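You operate a simulated robot arm through the tools that you are given. There is no shell and no other tool.

Carry out the task below with a simulated robot arm. There is one attempt and no reset: what you move stays moved.

## Task
Move the blue coupling from port 1 to port 2 and bring it back up to 2 bar.
Fine: shut port 1 and vent it before you free the latch; latch port 2 before you open it.

It is judged by the outcome, as a careful person would: the job done as asked, and still so three seconds after it is handed in. It fails if anything else is knocked over, pushed out of place, dropped, spilled or broken.

## Robot
A 6-joint arm with a three-finger gripper, fixed in place. Base frame: the origin is on the floor under the middle of its stand, x ahead of it, y to its left, z up; the work surface is at about z = 0.86. Lengths are in m, angles in rad, forces in N, time in s.
It reaches about 1.213 m from its shoulder. Its first joint turns from -2.897 to 2.897 rad. Payload 4.89 kg.
The tool frame sits at the grasp point between the pads (the TCP): z along the fingers, y along the line on which they close. The tips reach 0.03 m beyond it. The gripper opens to 0.164 m; its body begins 0.125 m behind the TCP.
Orientation is that of the tool frame in the base frame, as a unit quaternion [x, y, z, w]. With the fingers straight down and closing along the base's y, the tool's x points along the base's -x, its y along +y and its z along -z.

## Interface
- The arm moves only by the tool move_arm. Its argument "commands" is a list of rows, each a list of 3 entries, a list of its own where there are three numbers: the closure in counts, from 0 (fully open) to 255 (shut), then the shift along the base's x, y, z in m, then the turn, a rotation vector about the base's x, y, z in rad. In form: [[claw, [dx, dy, dz], [rx, ry, rz]], ...]. A call has 1 to 20 rows; each row shifts and turns the commanded pose from where the row before left it. A row lasts 0.2 s, in which the tool goes at most 0.05 m and 0.15 rad; a call with a longer step from one row to the next is refused whole, and so is a gripper value outside its range. Where a pose cannot be reached the arm comes as near as it can. A force on the tool above 90 N (or 10 N above the force at the start of the call, whichever is more), or a blocked arm, ends the call early, and 0.2 s more pass. The fingers move at their own pace (about 0.108 m/s each) and stop on an object; they squeeze with about 30 N. The grip force told is the motor's: it shows also when the fingers shut on nothing. Time passes only in rows, and 0.2 s behind the last, so rows that do not move let the fingers close. It gives the time, the measured TCP pose, the force on the tool (base axes), the opening and the grip force at its end, in the units of the frame above (readings bear some noise), with the torque about the TCP (base axes, N m) and any sound that the robot's microphone picked up.
- Cameras (640 x 400 px; columns grow to the right, rows downward): "scene" is fixed at [0.0517, 0.5003, 1.6042]; the picture's right is [-0.06, -1.00, 0.00], its down [-0.86, 0.06, -0.51] and it looks along [0.51, -0.03, -0.86] (base axes); focal length 214 px, centre (320, 200). "wrist" rides on the gripper at [0.076, -0.002, -0.152] in the tool frame; the picture's right is [0.02, 1.00, 0.00], its down [-0.88, 0.02, -0.47] and it looks along [-0.47, 0.01, 0.88] (tool axes); focal length 247 px, centre (320, 200). There is no depth. A picture from a camera that has moved, and an enlarged one, comes with that camera's place and axes in the base frame and with its lens.
- capture(camera): a new picture of that camera. The clock stands still meanwhile.
- move_column(by): moves the trunk up (or, below 0, down) by that many m; the arm rides with it, the base frame stays. It gives what a move gives, with no picture.
- close_up(camera, box): a new picture of the part [left, top, right, bottom] of that camera's present view, enlarged. The clock stands still meanwhile.
- close_job(): hands the job in; it is judged then, once.

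Places have to be worked out from the pictures, the camera data and where the tool is seen. Open the gripper and draw the arm clear of the work before you hand the job in, unless the task says otherwise.

The tools are called after "Call:" as a command line: name --argument value ..., lists and objects as JSON in quotes. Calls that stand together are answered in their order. move_arm: Moves the arm, as the interface text tells. Its arguments: {"type":"object","properties":{"commands":{"type":"array","items":{"type":"array"}}},"required":["commands"]} The other tools are called the same way: move_column (by) moves the trunk up or down; capture (camera) takes a picture; close_up (camera, box) takes an enlarged picture of a part of a camera's view; close_job () hands the job in.

At the start:

```text
clock: 0.0
eef_pos: [0.6122, 0.2267, 1.2528]
tcp_rot: [0.001, 1.0, 0.0, 0.0]
contact_force: [-0.5, 0.1, 0.0]
torque: [0.0, 0.0, -0.02]
width: 0.1641
grasp_force: 0.1
trunk travel left (down, up): [-0.125, 0.265]
```

scene: 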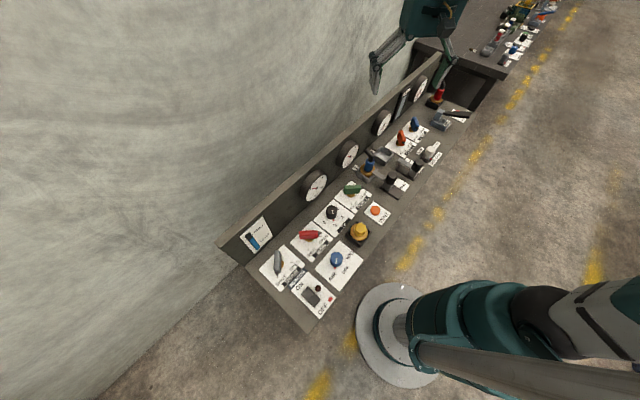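
wrist: 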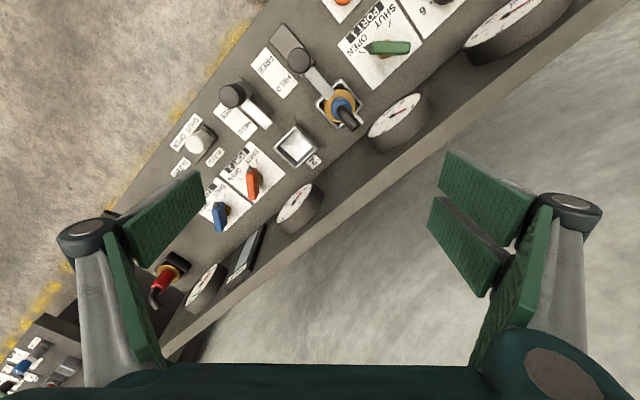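

I start by looking closely at the panel in both cameras to read the labels and find the controls.

Call:
close_up --camera "scene" --box '[220, 170, 400, 330]'

Call:
close_up --camera "scene" --box '[330, 50, 510, 210]'

Call:
close_up --camera "wrist" --box '[220, 0, 440, 150]'

Call:
close_up --camera "wrist" --box '[100, 80, 340, 320]'

```text
2.50 times, centred on (310, 250) of scene
camera zoom: at [0.0517, 0.5003, 1.6042], right [-0.06, -1.0, 0.0], down [-0.86, 0.06, -0.51], along [0.51, -0.03, -0.86], focal length 536 px, centre (345, 75)
```

zoom: 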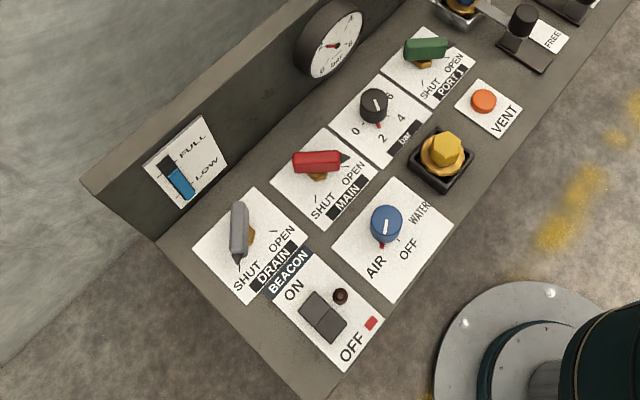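

```text
2.50 times, centred on (420, 130) of scene
camera zoom: at [0.0517, 0.5003, 1.6042], right [-0.06, -1.0, 0.0], down [-0.86, 0.06, -0.51], along [0.51, -0.03, -0.86], focal length 536 px, centre (70, 375)
```

zoom: 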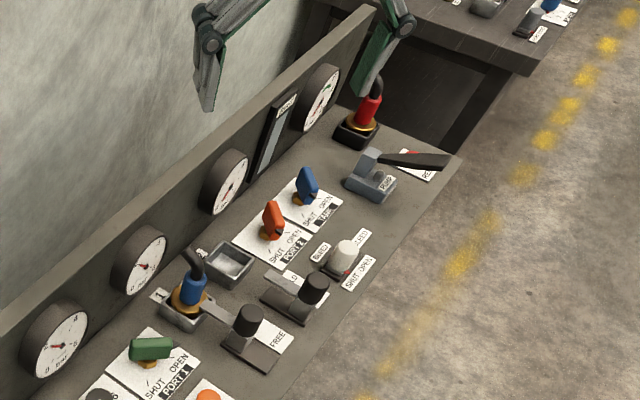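

```text
2.67 times, centred on (330, 75) of wrist
camera zoom: at [0.5368, 0.2267, 1.4047], right [-0.02, 1.0, 0.0], down [0.88, 0.02, 0.47], along [0.47, 0.01, -0.88], focal length 659 px, centre (293, 533)
```

zoom: 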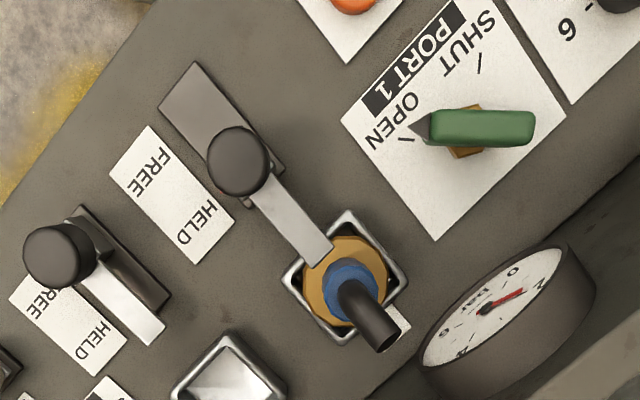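

```text
1.67 times, centred on (220, 200) of wrist
camera zoom: at [0.5368, 0.2267, 1.4047], right [-0.02, 1.0, 0.0], down [0.88, 0.02, 0.47], along [0.47, 0.01, -0.88], focal length 412 px, centre (487, 200)
```

zoom: 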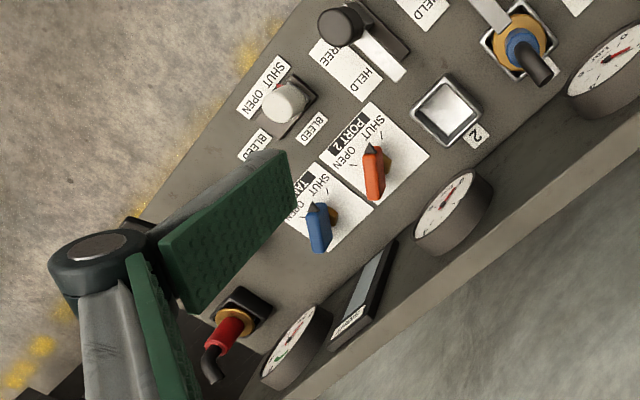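

The panel runs diagonally (about 45° between +x and -y). I look closer at the gauges and the remaining controls before moving anything.

Call:
close_up --camera "scene" --box '[295, 130, 375, 210]'

Call:
close_up --camera "scene" --box '[360, 70, 480, 150]'

Call:
close_up --camera "scene" --box '[480, 0, 580, 70]'

Call:
close_up --camera "scene" --box '[330, 130, 450, 210]'

Call:
close_up --camera "scene" --box '[235, 210, 375, 330]'

```text
5.00 times, centred on (335, 170) of scene
camera zoom: at [0.0517, 0.5003, 1.6042], right [-0.06, -1.0, 0.0], down [-0.86, 0.06, -0.51], along [0.51, -0.03, -0.86], focal length 1072 px, centre (245, 350)
```

zoom: 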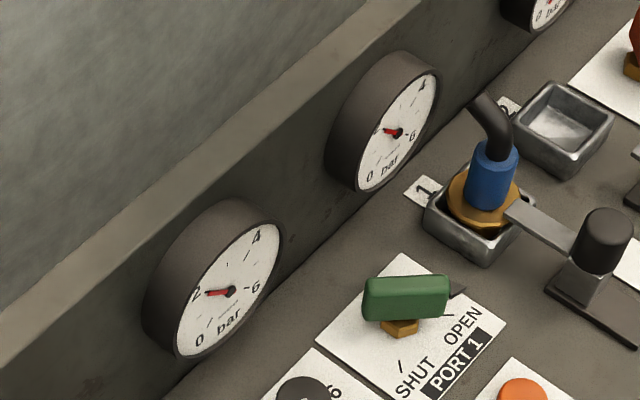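

```text
5.00 times, centred on (420, 110) of scene
camera zoom: at [0.0517, 0.5003, 1.6042], right [-0.06, -1.0, 0.0], down [-0.86, 0.06, -0.51], along [0.51, -0.03, -0.86], focal length 1072 px, centre (-180, 650)
```

zoom: 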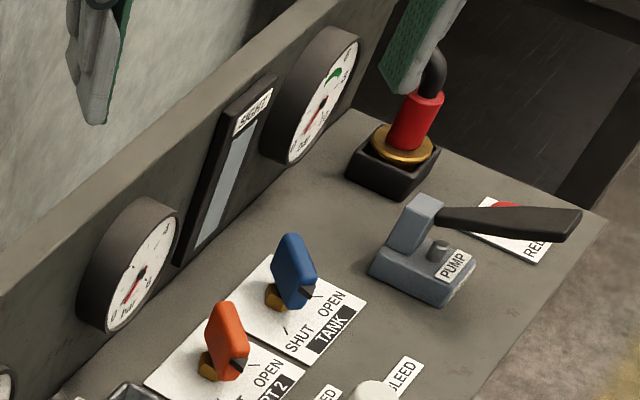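

```text
5.71 times, centred on (530, 35) of scene
camera zoom: at [0.0517, 0.5003, 1.6042], right [-0.06, -1.0, 0.0], down [-0.86, 0.06, -0.51], along [0.51, -0.03, -0.86], focal length 1226 px, centre (-880, 1143)
```

zoom: 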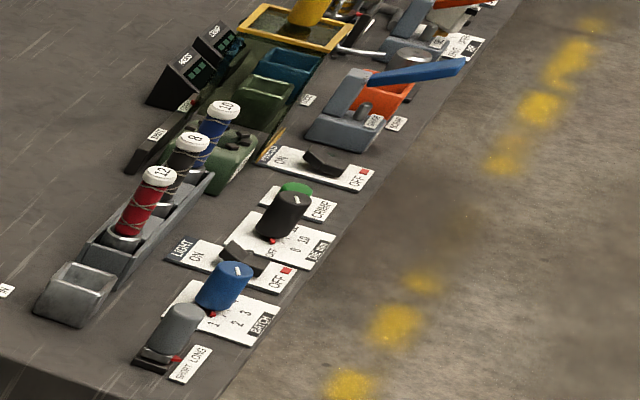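

```text
5.00 times, centred on (390, 170) of scene
camera zoom: at [0.0517, 0.5003, 1.6042], right [-0.06, -1.0, 0.0], down [-0.86, 0.06, -0.51], along [0.51, -0.03, -0.86], focal length 1072 px, centre (-30, 350)
```

zoom: 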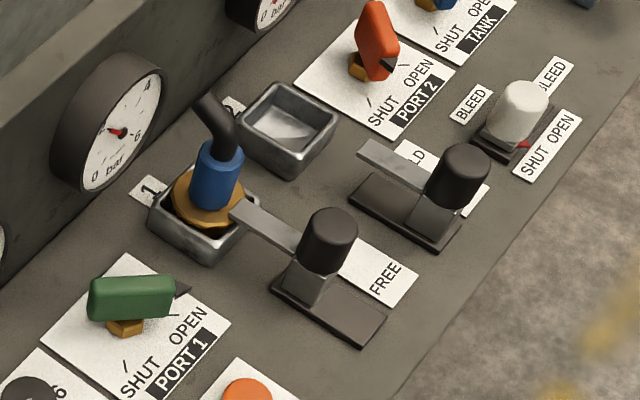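

```text
3.33 times, centred on (305, 270) of scene
camera zoom: at [0.0517, 0.5003, 1.6042], right [-0.06, -1.0, 0.0], down [-0.86, 0.06, -0.51], along [0.51, -0.03, -0.86], focal length 715 px, centre (370, -33)
```

zoom: 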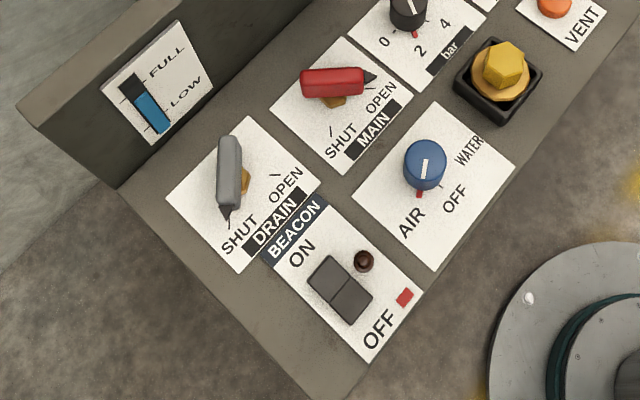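

Gauges read: left gauge (regulator) about 2 bar, port 1 about 2 bar, port 2 at 0. I'll move the wrist camera lower and back to look at port 1's area with better accuracy; nothing on the panel appears taller than about 1.0.

Call:
move_arm --commands '[[0, [-0.0272, 0.0086, -0.0306], [0, 0, 0]], [0, [-0.0272, 0.0086, -0.0306], [0, 0, 0]], [0, [-0.0272, 0.0086, -0.0306], [0, 0, 0]], [0, [-0.0272, 0.0086, -0.0306], [0, 0, 0]], [0, [-0.0272, 0.0086, -0.0306], [0, 0, 0]]]'

Call:
capture --camera "wrist"

Call:
capture --camera "scene"

```text
clock: 1.2
eef_pos: [0.4739, 0.2712, 1.0995]
tcp_rot: [0.0, 1.0, -0.001, -0.001]
contact_force: [0.6, -0.2, -0.1]
torque: [0.03, 0.04, 0.0]
width: 0.164
grasp_force: 0.0
trunk travel left (down, up): [-0.125, 0.265]
```

```text
taken
camera wrist: at [0.3999, 0.2706, 1.2504], right [-0.02, 1.0, 0.0], down [0.88, 0.02, 0.47], along [0.47, 0.01, -0.88], focal length 247 px, centre (320, 200)
```

wrist: 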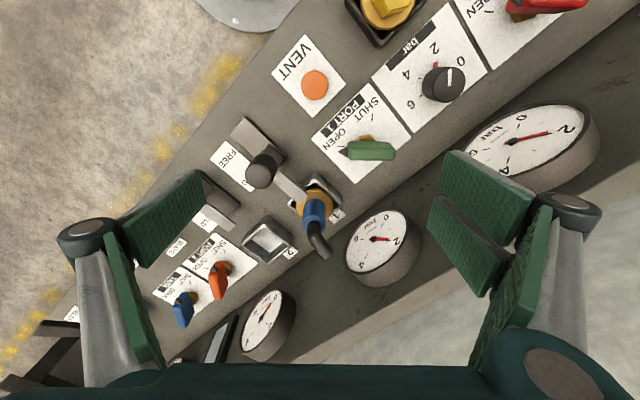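

```text
taken
```

scene: 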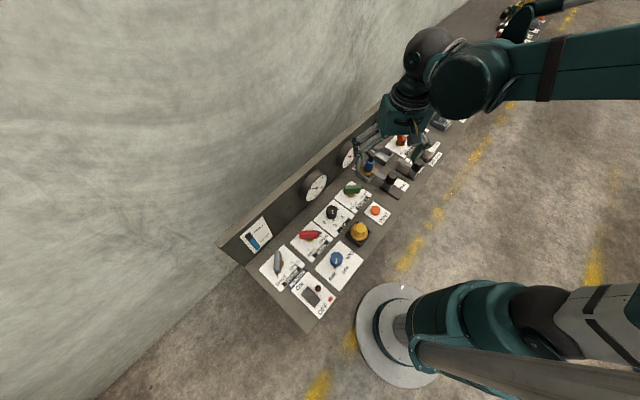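

This view shows the port 1 group well; I zoom in to measure positions.

Call:
close_up --camera "wrist" --box '[260, 20, 480, 160]'

Call:
close_up --camera "wrist" --box '[150, 100, 400, 260]'

Call:
close_up --camera "wrist" --box '[340, 80, 620, 290]'

```text
2.86 times, centred on (370, 90) of wrist
camera zoom: at [0.3999, 0.2706, 1.2504], right [-0.02, 1.0, 0.0], down [0.88, 0.02, 0.47], along [0.47, 0.01, -0.88], focal length 706 px, centre (177, 514)
```

zoom: 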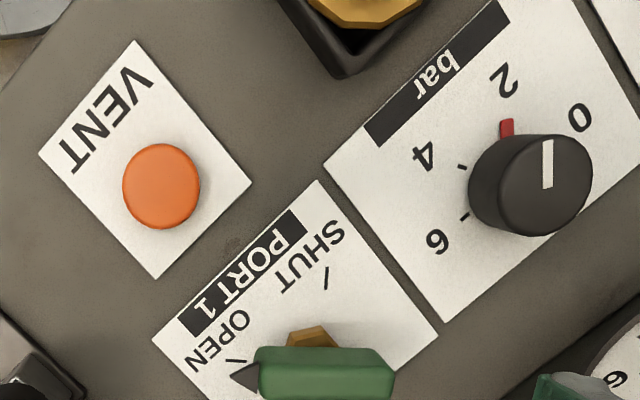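

```text
2.50 times, centred on (275, 180) of wrist
camera zoom: at [0.3999, 0.2706, 1.2504], right [-0.02, 1.0, 0.0], down [0.88, 0.02, 0.47], along [0.47, 0.01, -0.88], focal length 617 px, centre (432, 250)
```

zoom: 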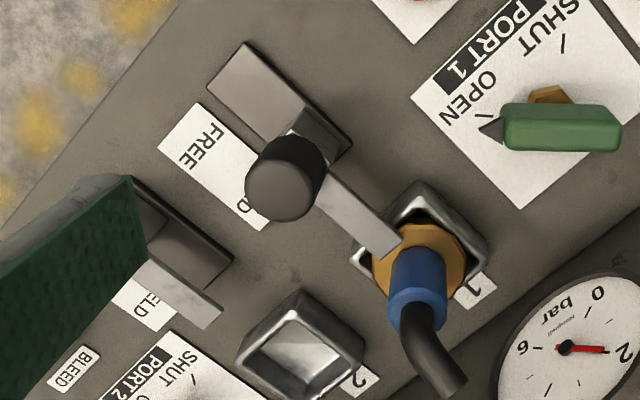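

```text
1.90 times, centred on (480, 185) of wrist
camera zoom: at [0.3999, 0.2706, 1.2504], right [-0.02, 1.0, 0.0], down [0.88, 0.02, 0.47], along [0.47, 0.01, -0.88], focal length 470 px, centre (15, 229)
```

zoom: 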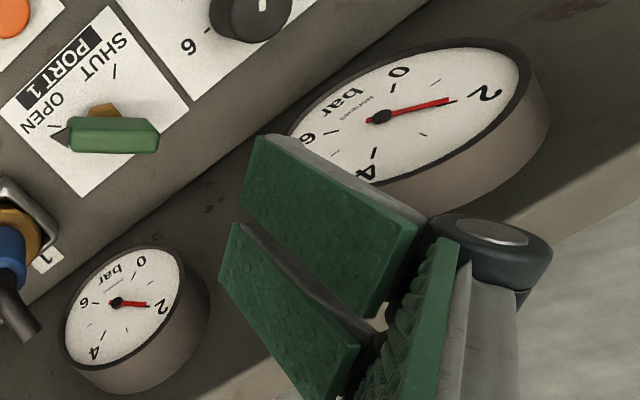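

Both gauges sit at 2 bar and the regulator points at 2. The green handle's axis is at about (0.50, 0.346) with the bar along y (OPEN). I turn the gripper by +90° so it closes along x, partly close it, and place it above the handle to look again.

Call:
move_arm --commands '[[60, [0.0024, 0.0068, 0.0], [0, 0, 0.1428]], [120, [0.0024, 0.0068, 0.0], [0, 0, 0.1428]], [120, [0.0024, 0.0068, 0.0], [0, 0, 0.1428]], [120, [0.0024, 0.0068, 0.0], [0, 0, 0.1428]], [120, [0.0024, 0.0068, 0.0], [0, 0, 0.1428]], [120, [0.0024, 0.0068, 0.0], [0, 0, 0.1428]], [120, [0.0024, 0.0068, 0.0], [0, 0, 0.1428]], [120, [0.0024, 0.0068, 0.0], [0, 0, 0.1428]], [120, [0.0024, 0.0068, 0.0], [0, 0, 0.1428]], [120, [0.0024, 0.0068, 0.0], [0, 0, 0.1428]], [120, [0.0024, 0.0068, 0.0], [0, 0, 0.1428]], [120, [0, 0, 0], [0, 0, 0]]]'

Call:
capture --camera "wrist"

Call:
capture --camera "scene"

```text
clock: 3.8
eef_pos: [0.5029, 0.3444, 1.0983]
tcp_rot: [0.708, -0.707, 0.001, 0.001]
contact_force: [-0.1, -0.5, 0.3]
torque: [0.0, 0.01, 0.02]
width: 0.087
grasp_force: 0.1
trunk travel left (down, up): [-0.125, 0.265]
```

```text
taken
camera wrist: at [0.5056, 0.27, 1.2509], right [-1.0, -0.02, 0.0], down [-0.02, 0.88, 0.47], along [-0.01, 0.47, -0.88], focal length 247 px, centre (320, 200)
```

wrist: 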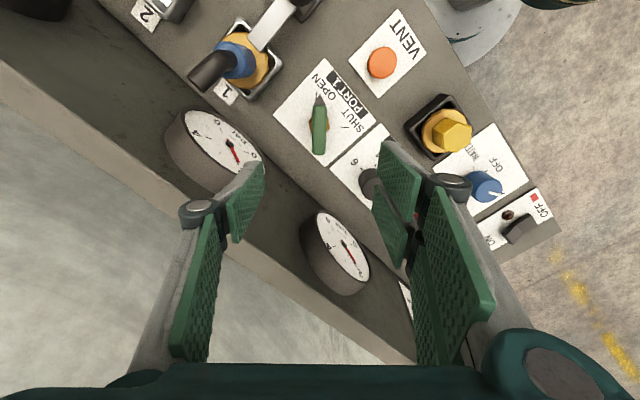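

```text
taken
```

scene: 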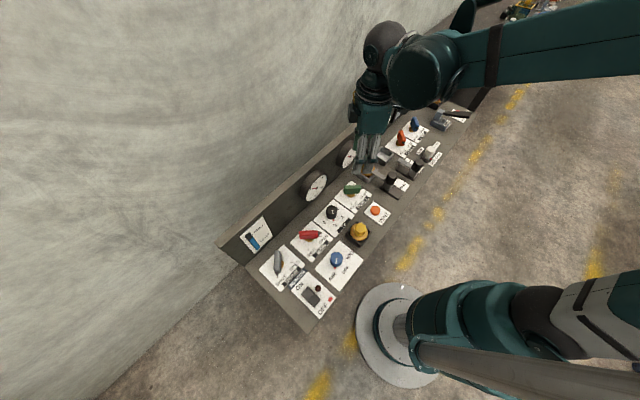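

Opening is 0.087 m at 120 counts. I zoom to locate the handle relative to the fingers.

Call:
close_up --camera "wrist" --box '[170, 10, 470, 200]'

Call:
close_up --camera "scene" --box '[310, 130, 430, 230]'

```text
2.11 times, centred on (320, 105) of wrist
camera zoom: at [0.5056, 0.27, 1.2509], right [-1.0, -0.02, 0.0], down [-0.02, 0.88, 0.47], along [-0.01, 0.47, -0.88], focal length 520 px, centre (320, 400)
```

zoom: 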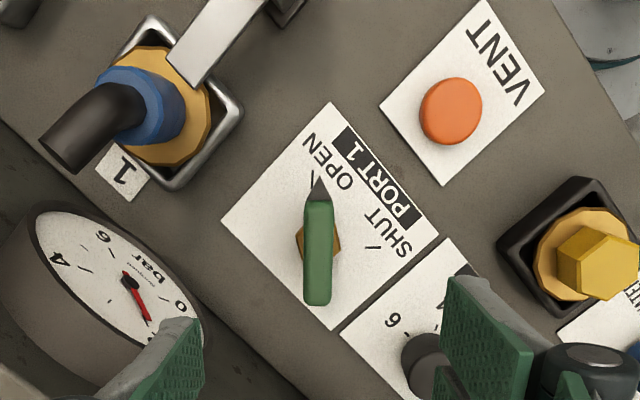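

```text
4.00 times, centred on (370, 180) of scene
camera zoom: at [0.0517, 0.5003, 1.6042], right [-0.06, -1.0, 0.0], down [-0.86, 0.06, -0.51], along [0.51, -0.03, -0.86], focal length 858 px, centre (120, 280)
```

zoom: 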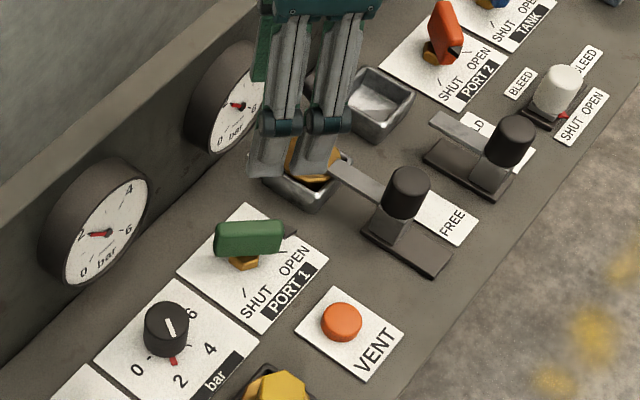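

The bar's centre is at about (0.505, 0.343), top near z 0.92, 17 mm wide. I narrow the opening to about 0.055 m and descend over it to TCP z ≈ 0.91.

Call:
move_arm --commands '[[170, [0.0025, -0.001, -0.03], [0, 0, 0]], [170, [0, 0, -0.04], [0, 0, 0]], [170, [0, 0, -0.04], [0, 0, 0]], [170, [0, 0, -0.04], [0, 0, 0]]]'

Call:
capture --camera "wrist"

Call:
close_up --camera "scene" --box '[290, 110, 430, 230]'

```text
clock: 4.8
eef_pos: [0.5051, 0.3415, 0.9491]
tcp_rot: [0.707, -0.707, 0.0, 0.0]
contact_force: [-0.2, -0.8, 1.0]
torque: [0.1, -0.12, -0.01]
width: 0.0547
grasp_force: 0.1
trunk travel left (down, up): [-0.125, 0.265]
```

```text
taken
camera wrist: at [0.5081, 0.2657, 1.1002], right [-1.0, -0.02, 0.0], down [-0.02, 0.88, 0.47], along [-0.01, 0.47, -0.88], focal length 247 px, centre (320, 200)
```

wrist: 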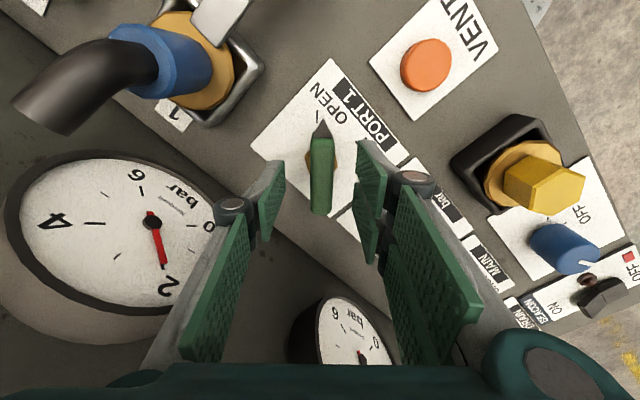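

```text
3.33 times, centred on (360, 170) of scene
camera zoom: at [0.0517, 0.5003, 1.6042], right [-0.06, -1.0, 0.0], down [-0.86, 0.06, -0.51], along [0.51, -0.03, -0.86], focal length 715 px, centre (187, 300)
```

zoom: 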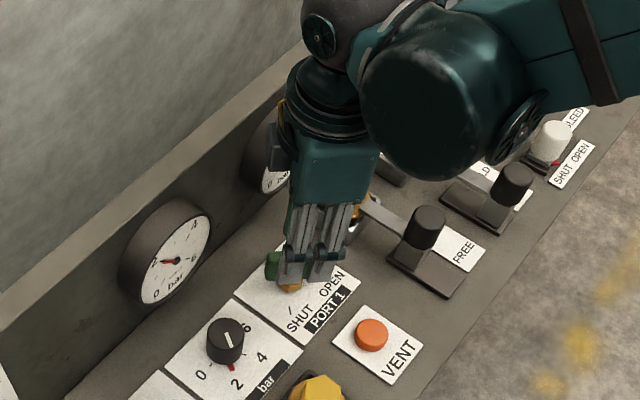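

The bar is centred between the fingers. I go down the last 4 cm slowly, watching force, then check again.

Call:
move_arm --commands '[[170, [0, 0.001, -0.013], [0, 0, 0]], [170, [0, 0, -0.013], [0, 0, 0]], [170, [0, 0, -0.013], [0, 0, 0]]]'

Call:
capture --camera "wrist"

Call:
close_up --camera "scene" --box '[290, 110, 430, 230]'

```text
clock: 5.6
eef_pos: [0.5058, 0.3441, 0.9093]
tcp_rot: [0.707, -0.707, 0.0, 0.0]
contact_force: [-1.1, -1.2, 0.5]
torque: [0.06, -0.07, -0.04]
width: 0.0542
grasp_force: 0.0
trunk travel left (down, up): [-0.125, 0.265]
```

```text
taken
camera wrist: at [0.5091, 0.2684, 1.0615], right [-1.0, -0.02, 0.0], down [-0.02, 0.88, 0.47], along [-0.01, 0.47, -0.88], focal length 247 px, centre (320, 200)
```

wrist: 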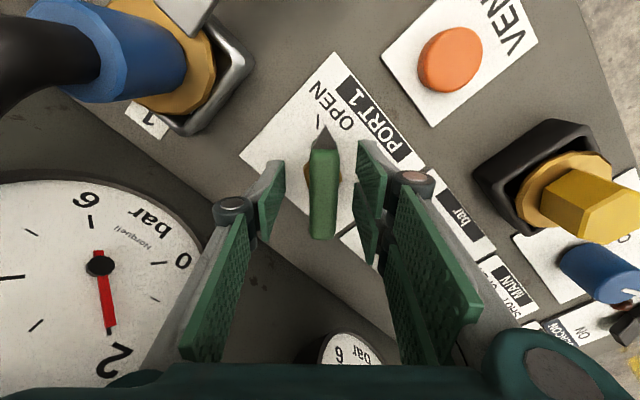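

```text
3.33 times, centred on (360, 170) of scene
camera zoom: at [0.0517, 0.5003, 1.6042], right [-0.06, -1.0, 0.0], down [-0.86, 0.06, -0.51], along [0.51, -0.03, -0.86], focal length 715 px, centre (187, 300)
```

zoom: 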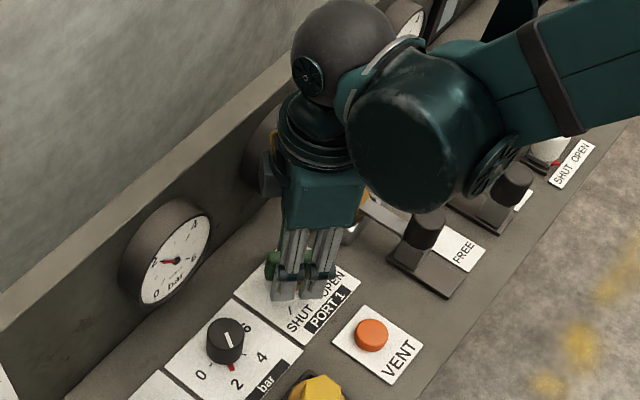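

The bar sits centred between the pads with no contact yet. I close on it.

Call:
move_arm --commands '[[220, [0, 0, 0], [0, 0, 0]], [255, [0, 0, 0], [0, 0, 0]], [255, [0, 0, 0], [0, 0, 0]]]'

Call:
capture --camera "wrist"

```text
clock: 6.4
eef_pos: [0.5047, 0.3436, 0.91]
tcp_rot: [-0.707, 0.708, 0.001, 0.0]
contact_force: [-42.3, -0.6, -23.6]
torque: [0.64, 1.06, 0.03]
width: 0.0188
grasp_force: 45.1
trunk travel left (down, up): [-0.125, 0.265]
```

```text
taken
camera wrist: at [0.5071, 0.2686, 1.0613], right [-1.0, -0.02, 0.0], down [-0.02, 0.88, 0.47], along [-0.01, 0.47, -0.88], focal length 247 px, centre (320, 200)
```

wrist: 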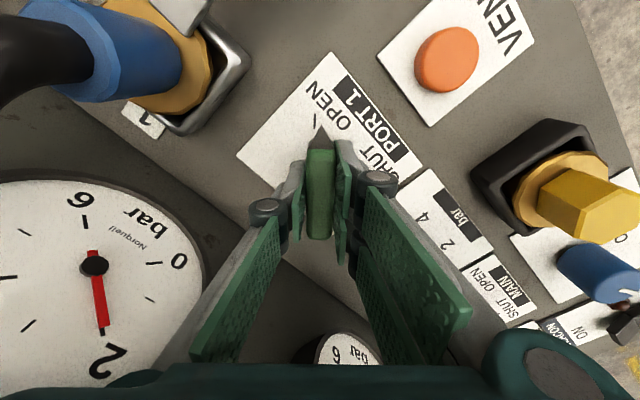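

The grip is on (width 0.019), but a -42 N side force shows I'm a bit off centre toward +x. I nudge the tool -x and slightly down to relieve it before turning.

Call:
move_arm --commands '[[255, [-0.001, 0, -0.0005], [0, 0, 0]], [255, [-0.001, 0, -0.0005], [0, 0, 0]]]'

```text
clock: 7.0
eef_pos: [0.504, 0.3439, 0.9105]
tcp_rot: [-0.707, 0.708, 0.0, 0.001]
contact_force: [-25.6, -12.2, -5.1]
torque: [-0.5, 0.67, 0.02]
width: 0.0187
grasp_force: 44.6
trunk travel left (down, up): [-0.125, 0.265]
```

Force is falling; I nudge slightly further in -x.

Call:
move_arm --commands '[[255, [-0.001, -0.0005, 0], [0, 0, 0]], [255, [-0.001, -0.0005, 0], [0, 0, 0]]]'

```text
clock: 7.6
eef_pos: [0.5028, 0.3444, 0.9093]
tcp_rot: [-0.707, 0.707, -0.001, 0.001]
contact_force: [15.0, -6.9, 17.0]
torque: [-1.41, -0.47, -0.01]
width: 0.0188
grasp_force: 44.9
trunk travel left (down, up): [-0.125, 0.265]
```

Nearly balanced. Now I turn the handle clockwise (seen from above) toward SHUT, first a third of the way.

Call:
move_arm --commands '[[255, [0.0007, 0, 0], [0, 0, -0.06]], [255, [0, 0, 0], [0, 0, -0.12]], [255, [0, 0, 0], [0, 0, -0.12]], [255, [0, 0, 0], [0, 0, -0.12]]]'

Call:
capture --camera "wrist"

```text
clock: 8.6
eef_pos: [0.5022, 0.3426, 0.9095]
tcp_rot: [-0.543, 0.84, 0.0, 0.001]
contact_force: [42.7, 2.4, 11.5]
torque: [0.58, -1.46, -0.05]
width: 0.0189
grasp_force: 45.0
trunk travel left (down, up): [-0.125, 0.265]
```

```text
taken
camera wrist: at [0.4746, 0.2746, 1.0612], right [-0.92, 0.39, 0.0], down [0.34, 0.81, 0.47], along [0.19, 0.44, -0.88], focal length 247 px, centre (320, 200)
```

wrist: 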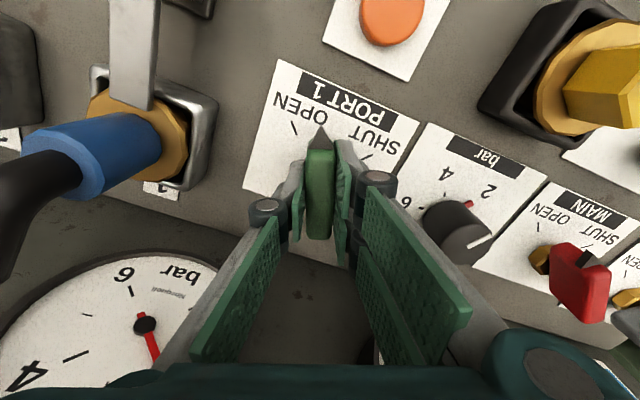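

The handle follows. The +43 N in x says the axis is about 2 mm more toward +x, so I correct while continuing to turn.

Call:
move_arm --commands '[[255, [0.002, 0, 0], [0, 0, 0]], [255, [0, 0, 0], [0, 0, -0.12]], [255, [0, 0, 0], [0, 0, -0.12]], [255, [0, 0, 0], [0, 0, -0.12]]]'

```text
clock: 9.6
eef_pos: [0.5029, 0.3423, 0.91]
tcp_rot: [-0.384, 0.923, 0.0, -0.001]
contact_force: [6.7, -2.3, 5.5]
torque: [-0.27, 0.2, -0.04]
width: 0.019
grasp_force: 44.8
trunk travel left (down, up): [-0.125, 0.265]
```

Forces are small now; I continue turning toward SHUT.

Call:
move_arm --commands '[[255, [0, 0, 0], [0, 0, -0.12]], [255, [0, 0, 0], [0, 0, -0.12]], [255, [0, 0, 0], [0, 0, -0.12]], [255, [0, 0, 0], [0, 0, -0.12]], [255, [0, 0, 0], [0, 0, -0.12]]]'

Call:
capture --camera "wrist"

```text
clock: 10.8
eef_pos: [0.5028, 0.345, 0.9093]
tcp_rot: [-0.094, 0.996, 0.0, 0.0]
contact_force: [-8.7, 12.4, 18.6]
torque: [0.18, 1.44, 0.03]
width: 0.0188
grasp_force: 45.1
trunk travel left (down, up): [-0.125, 0.265]
```

```text
taken
camera wrist: at [0.4293, 0.3299, 1.0612], right [-0.21, 0.98, 0.0], down [0.86, 0.18, 0.47], along [0.46, 0.1, -0.88], focal length 247 px, centre (320, 200)
```

wrist: 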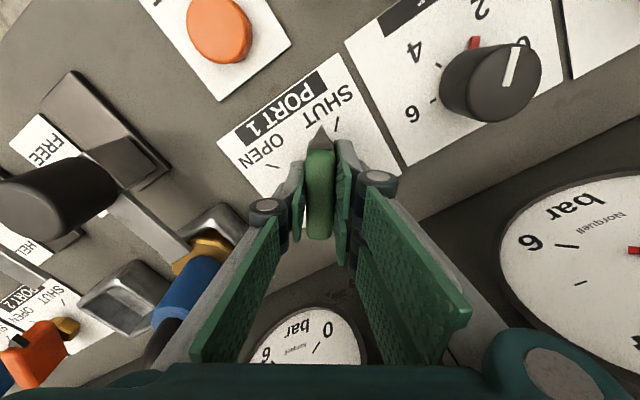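

The pointer is close to the SHUT tick; about 0.19 rad is left. I finish in small steps.

Call:
move_arm --commands '[[255, [0, 0, 0], [0, 0, -0.1]], [255, [0, 0, 0], [0, 0, -0.09]]]'

Call:
capture --camera "wrist"

```text
clock: 11.4
eef_pos: [0.5032, 0.3451, 0.9095]
tcp_rot: [0.001, 1.0, 0.0, 0.0]
contact_force: [-11.2, 24.8, 17.9]
torque: [0.75, 1.02, 0.12]
width: 0.0186
grasp_force: 45.2
trunk travel left (down, up): [-0.125, 0.265]
```

```text
taken
camera wrist: at [0.4275, 0.3444, 1.0612], right [-0.02, 1.0, 0.0], down [0.88, 0.02, 0.47], along [0.47, 0.01, -0.88], focal length 247 px, centre (320, 200)
```

wrist: 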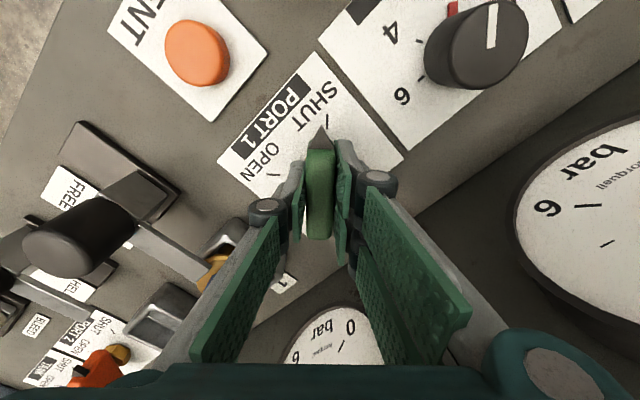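

I check how the pointer lines up with the SHUT tick.

Call:
close_up --camera "wrist" --box '[260, 60, 400, 160]'

Call:
close_up --camera "scene" --box '[290, 110, 430, 230]'

```text
4.00 times, centred on (330, 110) of wrist
camera zoom: at [0.4275, 0.3444, 1.0612], right [-0.02, 1.0, 0.0], down [0.88, 0.02, 0.47], along [0.47, 0.01, -0.88], focal length 988 px, centre (280, 560)
```

zoom: 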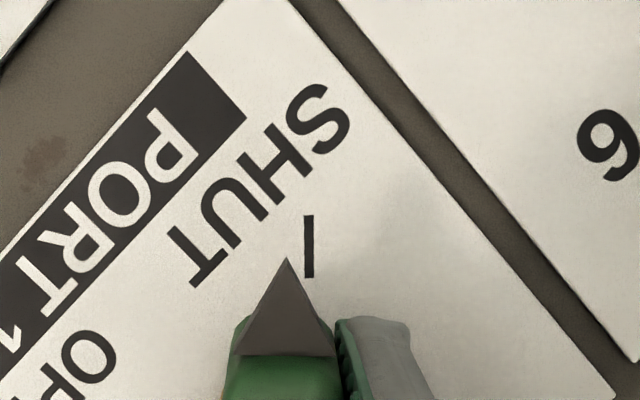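

```text
3.33 times, centred on (360, 170) of scene
camera zoom: at [0.0517, 0.5003, 1.6042], right [-0.06, -1.0, 0.0], down [-0.86, 0.06, -0.51], along [0.51, -0.03, -0.86], focal length 715 px, centre (187, 300)
```

zoom: 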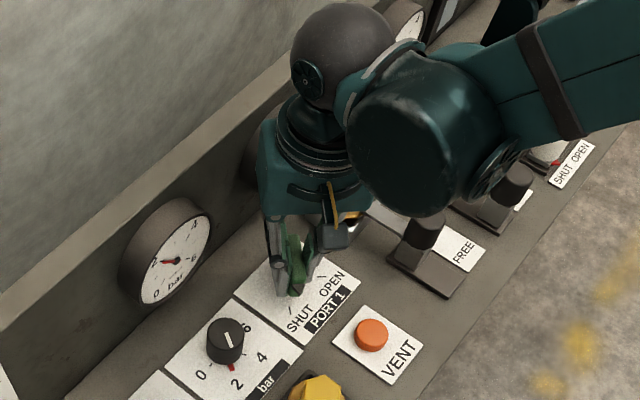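

The tick is still about 0.08 rad further along in the same turning direction; I turn a little more.

Call:
move_arm --commands '[[255, [0, 0.001, 0], [0, 0, -0.05]], [255, [0, 0, 0], [0, 0, -0.05]]]'

Call:
close_up --camera "wrist" --box '[260, 60, 400, 160]'

```text
clock: 12.0
eef_pos: [0.5034, 0.3455, 0.9101]
tcp_rot: [0.051, 0.999, 0.0, 0.0]
contact_force: [-10.1, 22.9, 13.7]
torque: [0.62, 0.07, 2.56]
width: 0.0214
grasp_force: 44.9
trunk travel left (down, up): [-0.125, 0.265]
```

```text
4.00 times, centred on (330, 110) of wrist
camera zoom: at [0.4282, 0.3526, 1.0612], right [0.08, 1.0, 0.0], down [0.88, -0.07, 0.47], along [0.47, -0.04, -0.88], focal length 988 px, centre (280, 560)
```

zoom: 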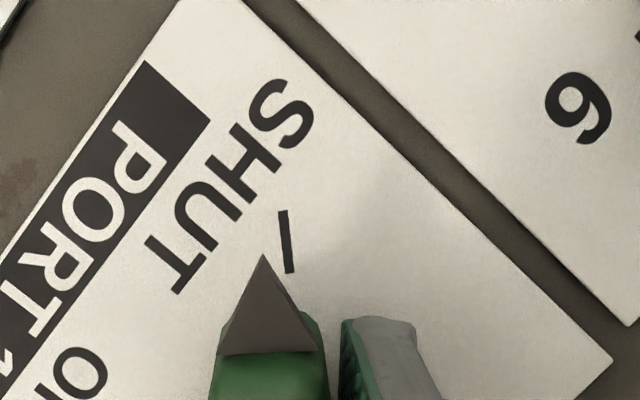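

The torque jumped to 2.6 N·m and the width grew, so the handle is at its SHUT stop (the tick offset is parallax). I relax the twist, open the fingers and rise straight up.

Call:
move_arm --commands '[[255, [0, -0.001, 0], [0, 0, 0.08]], [210, [0, 0, 0], [0, 0, 0]], [170, [0, 0, 0], [0, 0, 0]], [170, [0, 0, 0], [0, 0, 0]], [170, [0, 0, 0.03], [0, 0, 0]], [170, [0, 0, 0.04], [0, 0, 0]], [170, [0, 0, 0.04], [0, 0, 0]], [170, [0, 0, 0.04], [0, 0, 0]]]'

Call:
capture --camera "wrist"

Call:
close_up --camera "scene" --box '[290, 110, 430, 230]'

```text
clock: 13.8
eef_pos: [0.504, 0.3409, 1.0621]
tcp_rot: [0.01, 1.0, 0.0, 0.0]
contact_force: [1.3, 1.2, -0.3]
torque: [-0.14, 0.1, -0.03]
width: 0.0545
grasp_force: 0.0
trunk travel left (down, up): [-0.125, 0.265]
```

```text
taken
camera wrist: at [0.4286, 0.3426, 1.2143], right [0.0, 1.0, 0.0], down [0.88, 0.0, 0.47], along [0.47, 0.0, -0.88], focal length 247 px, centre (320, 200)
```

wrist: 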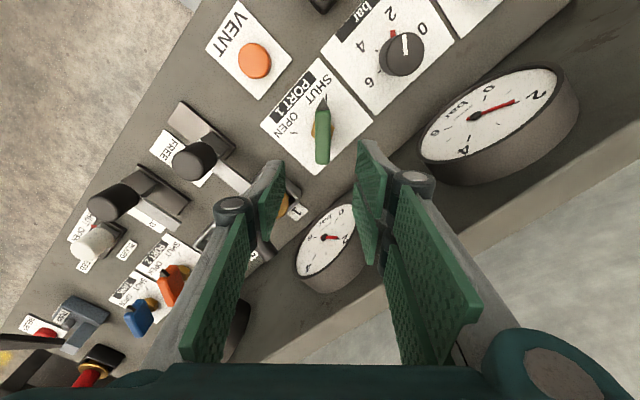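

```text
3.33 times, centred on (360, 170) of scene
camera zoom: at [0.0517, 0.5003, 1.6042], right [-0.06, -1.0, 0.0], down [-0.86, 0.06, -0.51], along [0.51, -0.03, -0.86], focal length 715 px, centre (187, 300)
```

zoom: 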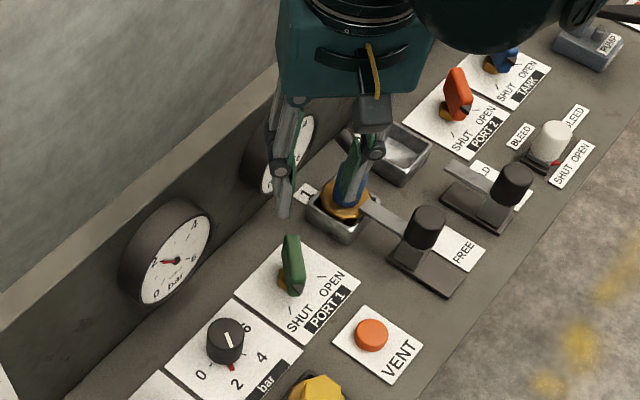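

Port 1 now points to SHUT; the gauge still shows pressure, so venting is next. The VENT button is at about (0.420, 0.265), top ≈ 0.885. I close the fingers and move above it.

Call:
move_arm --commands '[[210, [-0.021, -0.019, 0], [0, 0, 0]], [255, [-0.021, -0.019, 0], [0, 0, 0]], [255, [-0.021, -0.019, 0], [0, 0, 0]], [255, [-0.021, -0.019, 0], [0, 0, 0]], [255, [0, 0, -0.04], [0, 0, 0]], [255, [0, 0, -0.04], [0, 0, 0]], [255, [0, 0, 0], [0, 0, 0]]]'

Call:
capture --camera "wrist"

Call:
close_up --camera "scene" --box '[290, 110, 430, 230]'

```text
clock: 15.4
eef_pos: [0.4156, 0.2699, 0.9816]
tcp_rot: [0.01, 1.0, -0.001, 0.0]
contact_force: [0.1, -0.2, 1.0]
torque: [0.03, -0.04, 0.03]
width: 0.0
grasp_force: 30.2
trunk travel left (down, up): [-0.125, 0.265]
```

```text
taken
camera wrist: at [0.341, 0.271, 1.1336], right [0.0, 1.0, 0.0], down [0.88, 0.0, 0.47], along [0.47, 0.0, -0.88], focal length 247 px, centre (320, 200)
```

wrist: 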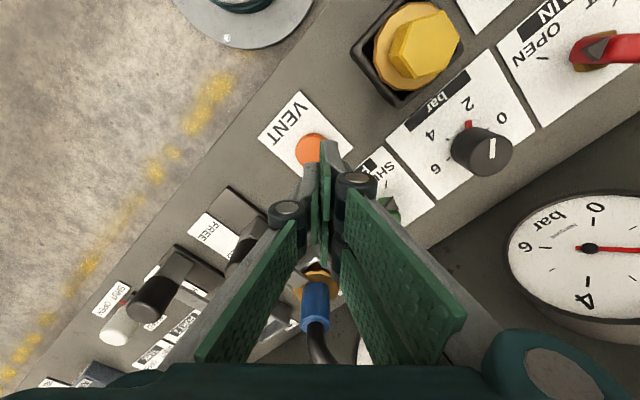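

```text
3.33 times, centred on (360, 170) of scene
camera zoom: at [0.0517, 0.5003, 1.6042], right [-0.06, -1.0, 0.0], down [-0.86, 0.06, -0.51], along [0.51, -0.03, -0.86], focal length 715 px, centre (187, 300)
```

zoom: 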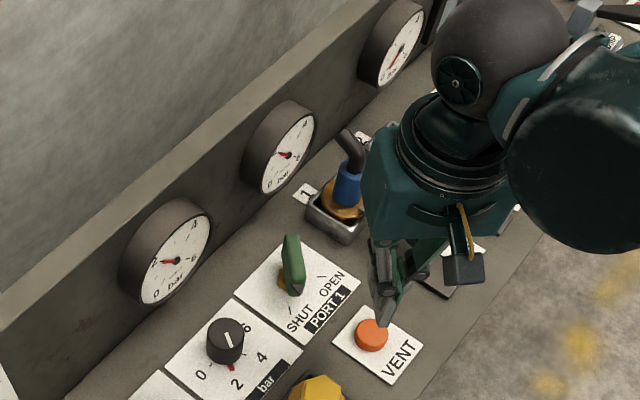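

Gauge 2 is visible in the scene view and still shows pressure. I centre on the button (shift +4 mm x, -5 mm y) and descend to just above it.

Call:
move_arm --commands '[[255, [0.004, -0.005, -0.03], [0, 0, 0]], [255, [0, 0, -0.02], [0, 0, 0]], [255, [0, 0, -0.006], [0, 0, 0]], [255, [0, 0, -0.005], [0, 0, 0]]]'

Call:
close_up --camera "scene" --box '[290, 110, 430, 230]'

```text
clock: 16.4
eef_pos: [0.4224, 0.2619, 0.9205]
tcp_rot: [0.01, 1.0, 0.0, 0.0]
contact_force: [0.5, -0.3, -0.2]
torque: [0.01, -0.03, -0.01]
width: 0.0
grasp_force: 30.6
trunk travel left (down, up): [-0.125, 0.265]
```

```text
3.33 times, centred on (360, 170) of scene
camera zoom: at [0.0517, 0.5003, 1.6042], right [-0.06, -1.0, 0.0], down [-0.86, 0.06, -0.51], along [0.51, -0.03, -0.86], focal length 715 px, centre (187, 300)
```

zoom: 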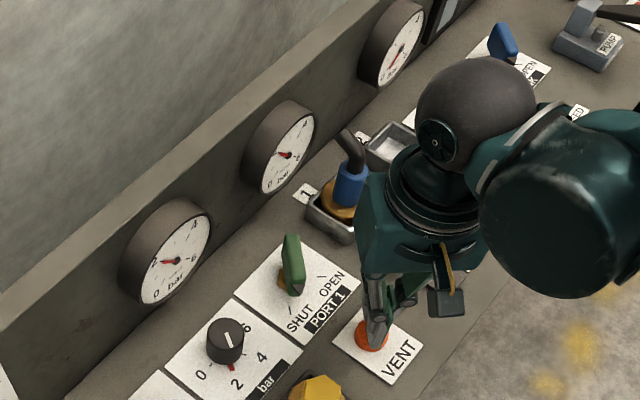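

No contact yet (tips at ≈0.890). I press down in small steps, watching the force.

Call:
move_arm --commands '[[255, [0, 0, -0.004], [0, 0, 0]], [255, [0, 0, -0.003], [0, 0, 0]]]'

```text
clock: 17.0
eef_pos: [0.4223, 0.2625, 0.9113]
tcp_rot: [0.01, 1.0, 0.0, 0.0]
contact_force: [-0.6, -0.1, -0.6]
torque: [0.03, 0.01, 0.0]
width: 0.0
grasp_force: 29.9
trunk travel left (down, up): [-0.125, 0.265]
```

Still no contact. Going on in small steps.

Call:
move_arm --commands '[[255, [0, 0, -0.003], [0, 0, 0]], [255, [0, 0, -0.003], [0, 0, 0]]]'

```text
clock: 17.6
eef_pos: [0.4236, 0.2625, 0.9055]
tcp_rot: [0.011, 1.0, 0.0, 0.0]
contact_force: [0.0, -0.4, -0.4]
torque: [0.01, -0.05, 0.0]
width: 0.0
grasp_force: 29.7
trunk travel left (down, up): [-0.125, 0.265]
```

No contact force at TCP z 0.906; I check the picture before pressing further.

Call:
close_up --camera "wrist" --box '[220, 60, 420, 220]'

Call:
close_up --camera "scene" --box '[340, 170, 420, 230]'

```text
2.50 times, centred on (320, 140) of wrist
camera zoom: at [0.3479, 0.2642, 1.0576], right [0.0, 1.0, 0.0], down [0.88, 0.0, 0.47], along [0.47, 0.0, -0.88], focal length 617 px, centre (320, 350)
```

zoom: 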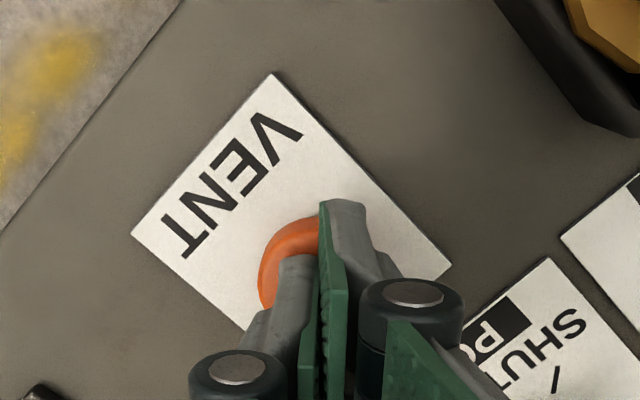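

```text
6.67 times, centred on (380, 200) of scene
camera zoom: at [0.0517, 0.5003, 1.6042], right [-0.06, -1.0, 0.0], down [-0.86, 0.06, -0.51], along [0.51, -0.03, -0.86], focal length 1430 px, centre (-80, 200)
```

zoom: 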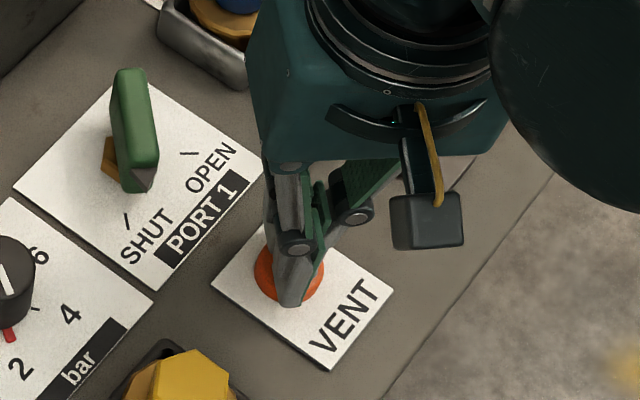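

The tips are over the button. I press further by 3 mm steps.

Call:
move_arm --commands '[[255, [0, 0, -0.003], [0, 0, 0]], [255, [0, 0, -0.002], [0, 0, 0]]]'

```text
clock: 18.2
eef_pos: [0.423, 0.2634, 0.9011]
tcp_rot: [0.01, 1.0, 0.0, -0.001]
contact_force: [0.9, 1.1, 1.5]
torque: [-0.01, -0.03, 0.0]
width: 0.0061
grasp_force: 45.5
trunk travel left (down, up): [-0.125, 0.265]
```

The width reading rose to 6 mm: the tips now touch the button. I press a bit further and check the gauge.

Call:
move_arm --commands '[[255, [0, 0, -0.002], [0, 0, 0]], [255, [0, 0, -0.002], [0, 0, 0]]]'

Call:
close_up --camera "scene" --box '[290, 110, 430, 230]'

Call:
close_up --camera "wrist" --box '[220, 60, 420, 220]'

```text
clock: 18.8
eef_pos: [0.4227, 0.2641, 0.8977]
tcp_rot: [0.011, 1.0, 0.0, 0.0]
contact_force: [-1.2, -1.3, 5.1]
torque: [-0.07, 0.09, 0.03]
width: 0.0061
grasp_force: 44.8
trunk travel left (down, up): [-0.125, 0.265]
heard: click
```

```text
3.33 times, centred on (360, 170) of scene
camera zoom: at [0.0517, 0.5003, 1.6042], right [-0.06, -1.0, 0.0], down [-0.86, 0.06, -0.51], along [0.51, -0.03, -0.86], focal length 715 px, centre (187, 300)
```

zoom: 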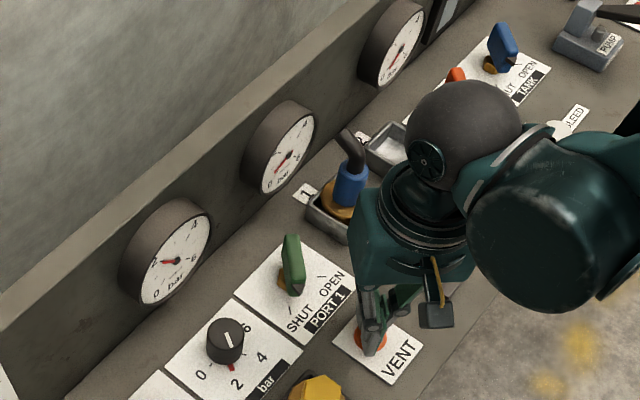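

```text
2.50 times, centred on (320, 140) of wrist
camera zoom: at [0.3482, 0.2649, 1.0492], right [0.0, 1.0, 0.0], down [0.88, 0.0, 0.47], along [0.47, 0.0, -0.88], focal length 617 px, centre (320, 350)
```

zoom: 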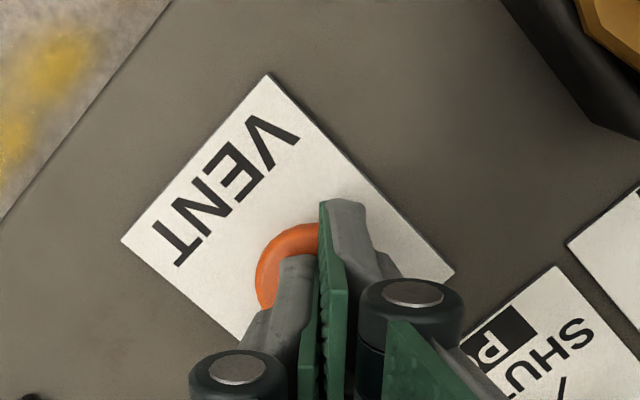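

A click was heard and gauge 2's needle dropped. I look at it enlarged.

Call:
close_up --camera "scene" --box '[335, 125, 375, 165]'

Call:
close_up --camera "scene" --box '[300, 160, 350, 210]'

Call:
close_up --camera "scene" --box '[365, 100, 405, 140]'

```text
10.00 times, centred on (355, 145) of scene
camera zoom: at [0.0517, 0.5003, 1.6042], right [-0.06, -1.0, 0.0], down [-0.86, 0.06, -0.51], along [0.51, -0.03, -0.86], focal length 2145 px, centre (-30, 750)
```

zoom: 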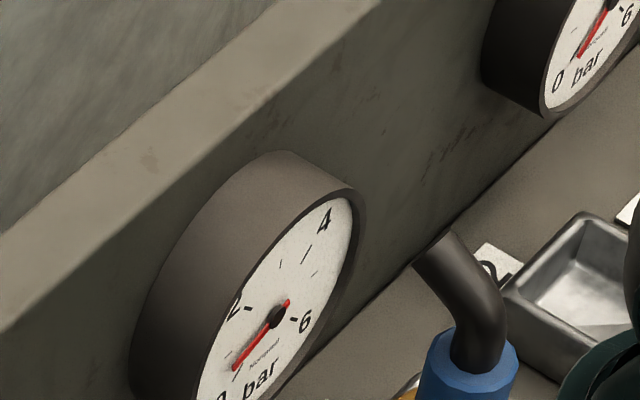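

```text
8.00 times, centred on (325, 185) of scene
camera zoom: at [0.0517, 0.5003, 1.6042], right [-0.06, -1.0, 0.0], down [-0.86, 0.06, -0.51], along [0.51, -0.03, -0.86], focal length 1716 px, centre (280, 320)
```

zoom: 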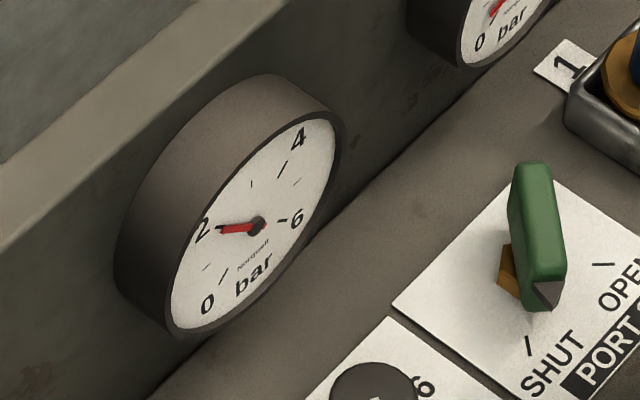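

```text
10.00 times, centred on (385, 120) of scene
camera zoom: at [0.0517, 0.5003, 1.6042], right [-0.06, -1.0, 0.0], down [-0.86, 0.06, -0.51], along [0.51, -0.03, -0.86], focal length 2145 px, centre (-330, 1000)
```

zoom: 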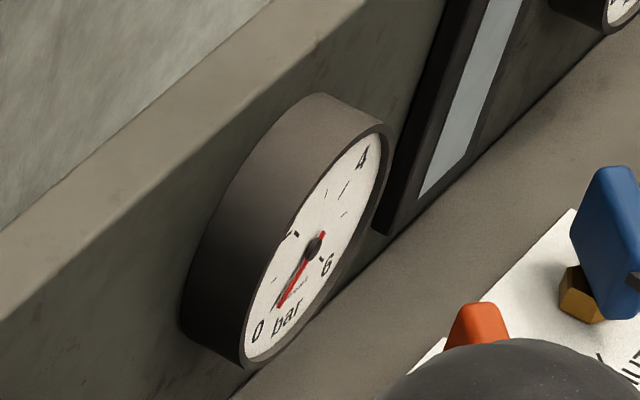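

Gauge 2 is close to zero; I hold the button another second and look again.

Call:
move_arm --commands '[[255, [0, 0, 0], [0, 0, 0]], [255, [0, 0, 0], [0, 0, 0]], [255, [0, 0, 0], [0, 0, 0]], [255, [0, 0, 0], [0, 0, 0]], [255, [0, 0, 0], [0, 0, 0]]]'

Call:
close_up --camera "scene" --box '[335, 125, 375, 165]'

```text
clock: 20.0
eef_pos: [0.4238, 0.2645, 0.8969]
tcp_rot: [0.011, 1.0, -0.001, 0.0]
contact_force: [-0.2, 0.7, 3.8]
torque: [0.03, 0.01, 0.01]
width: 0.0058
grasp_force: 44.7
trunk travel left (down, up): [-0.125, 0.265]
```

```text
10.00 times, centred on (355, 145) of scene
camera zoom: at [0.0517, 0.5003, 1.6042], right [-0.06, -1.0, 0.0], down [-0.86, 0.06, -0.51], along [0.51, -0.03, -0.86], focal length 2145 px, centre (-30, 750)
```

zoom: 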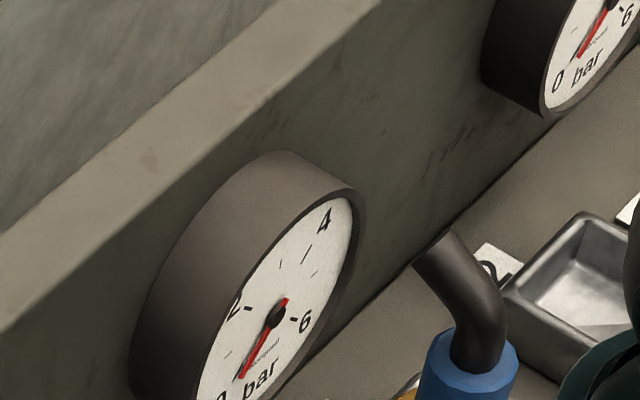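

The needle moved further down and now matches port 2's zero. I hold one more second to be sure it is fully vented, then compare.

Call:
move_arm --commands '[[255, [0, 0, 0], [0, 0, 0]], [255, [0, 0, 0], [0, 0, 0]], [255, [0, 0, 0], [0, 0, 0]], [255, [0, 0, 0], [0, 0, 0]], [255, [0, 0, 0], [0, 0, 0]]]'

Call:
close_up --camera "scene" --box '[335, 125, 375, 165]'

```text
clock: 21.2
eef_pos: [0.4245, 0.2632, 0.8963]
tcp_rot: [0.011, 1.0, 0.0, 0.0]
contact_force: [0.9, -0.1, 4.0]
torque: [0.01, -0.02, -0.01]
width: 0.0058
grasp_force: 44.7
trunk travel left (down, up): [-0.125, 0.265]
```

```text
10.00 times, centred on (355, 145) of scene
camera zoom: at [0.0517, 0.5003, 1.6042], right [-0.06, -1.0, 0.0], down [-0.86, 0.06, -0.51], along [0.51, -0.03, -0.86], focal length 2145 px, centre (-30, 750)
```

zoom: 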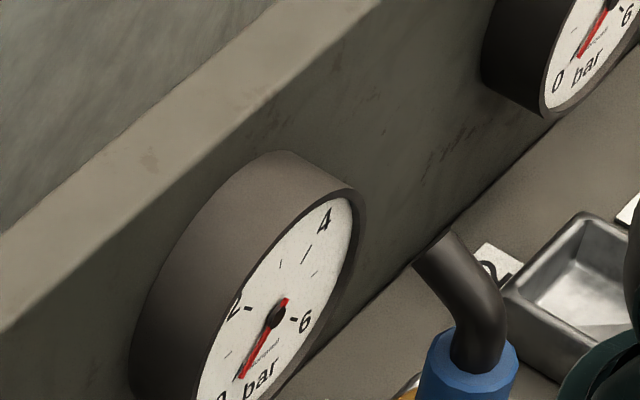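

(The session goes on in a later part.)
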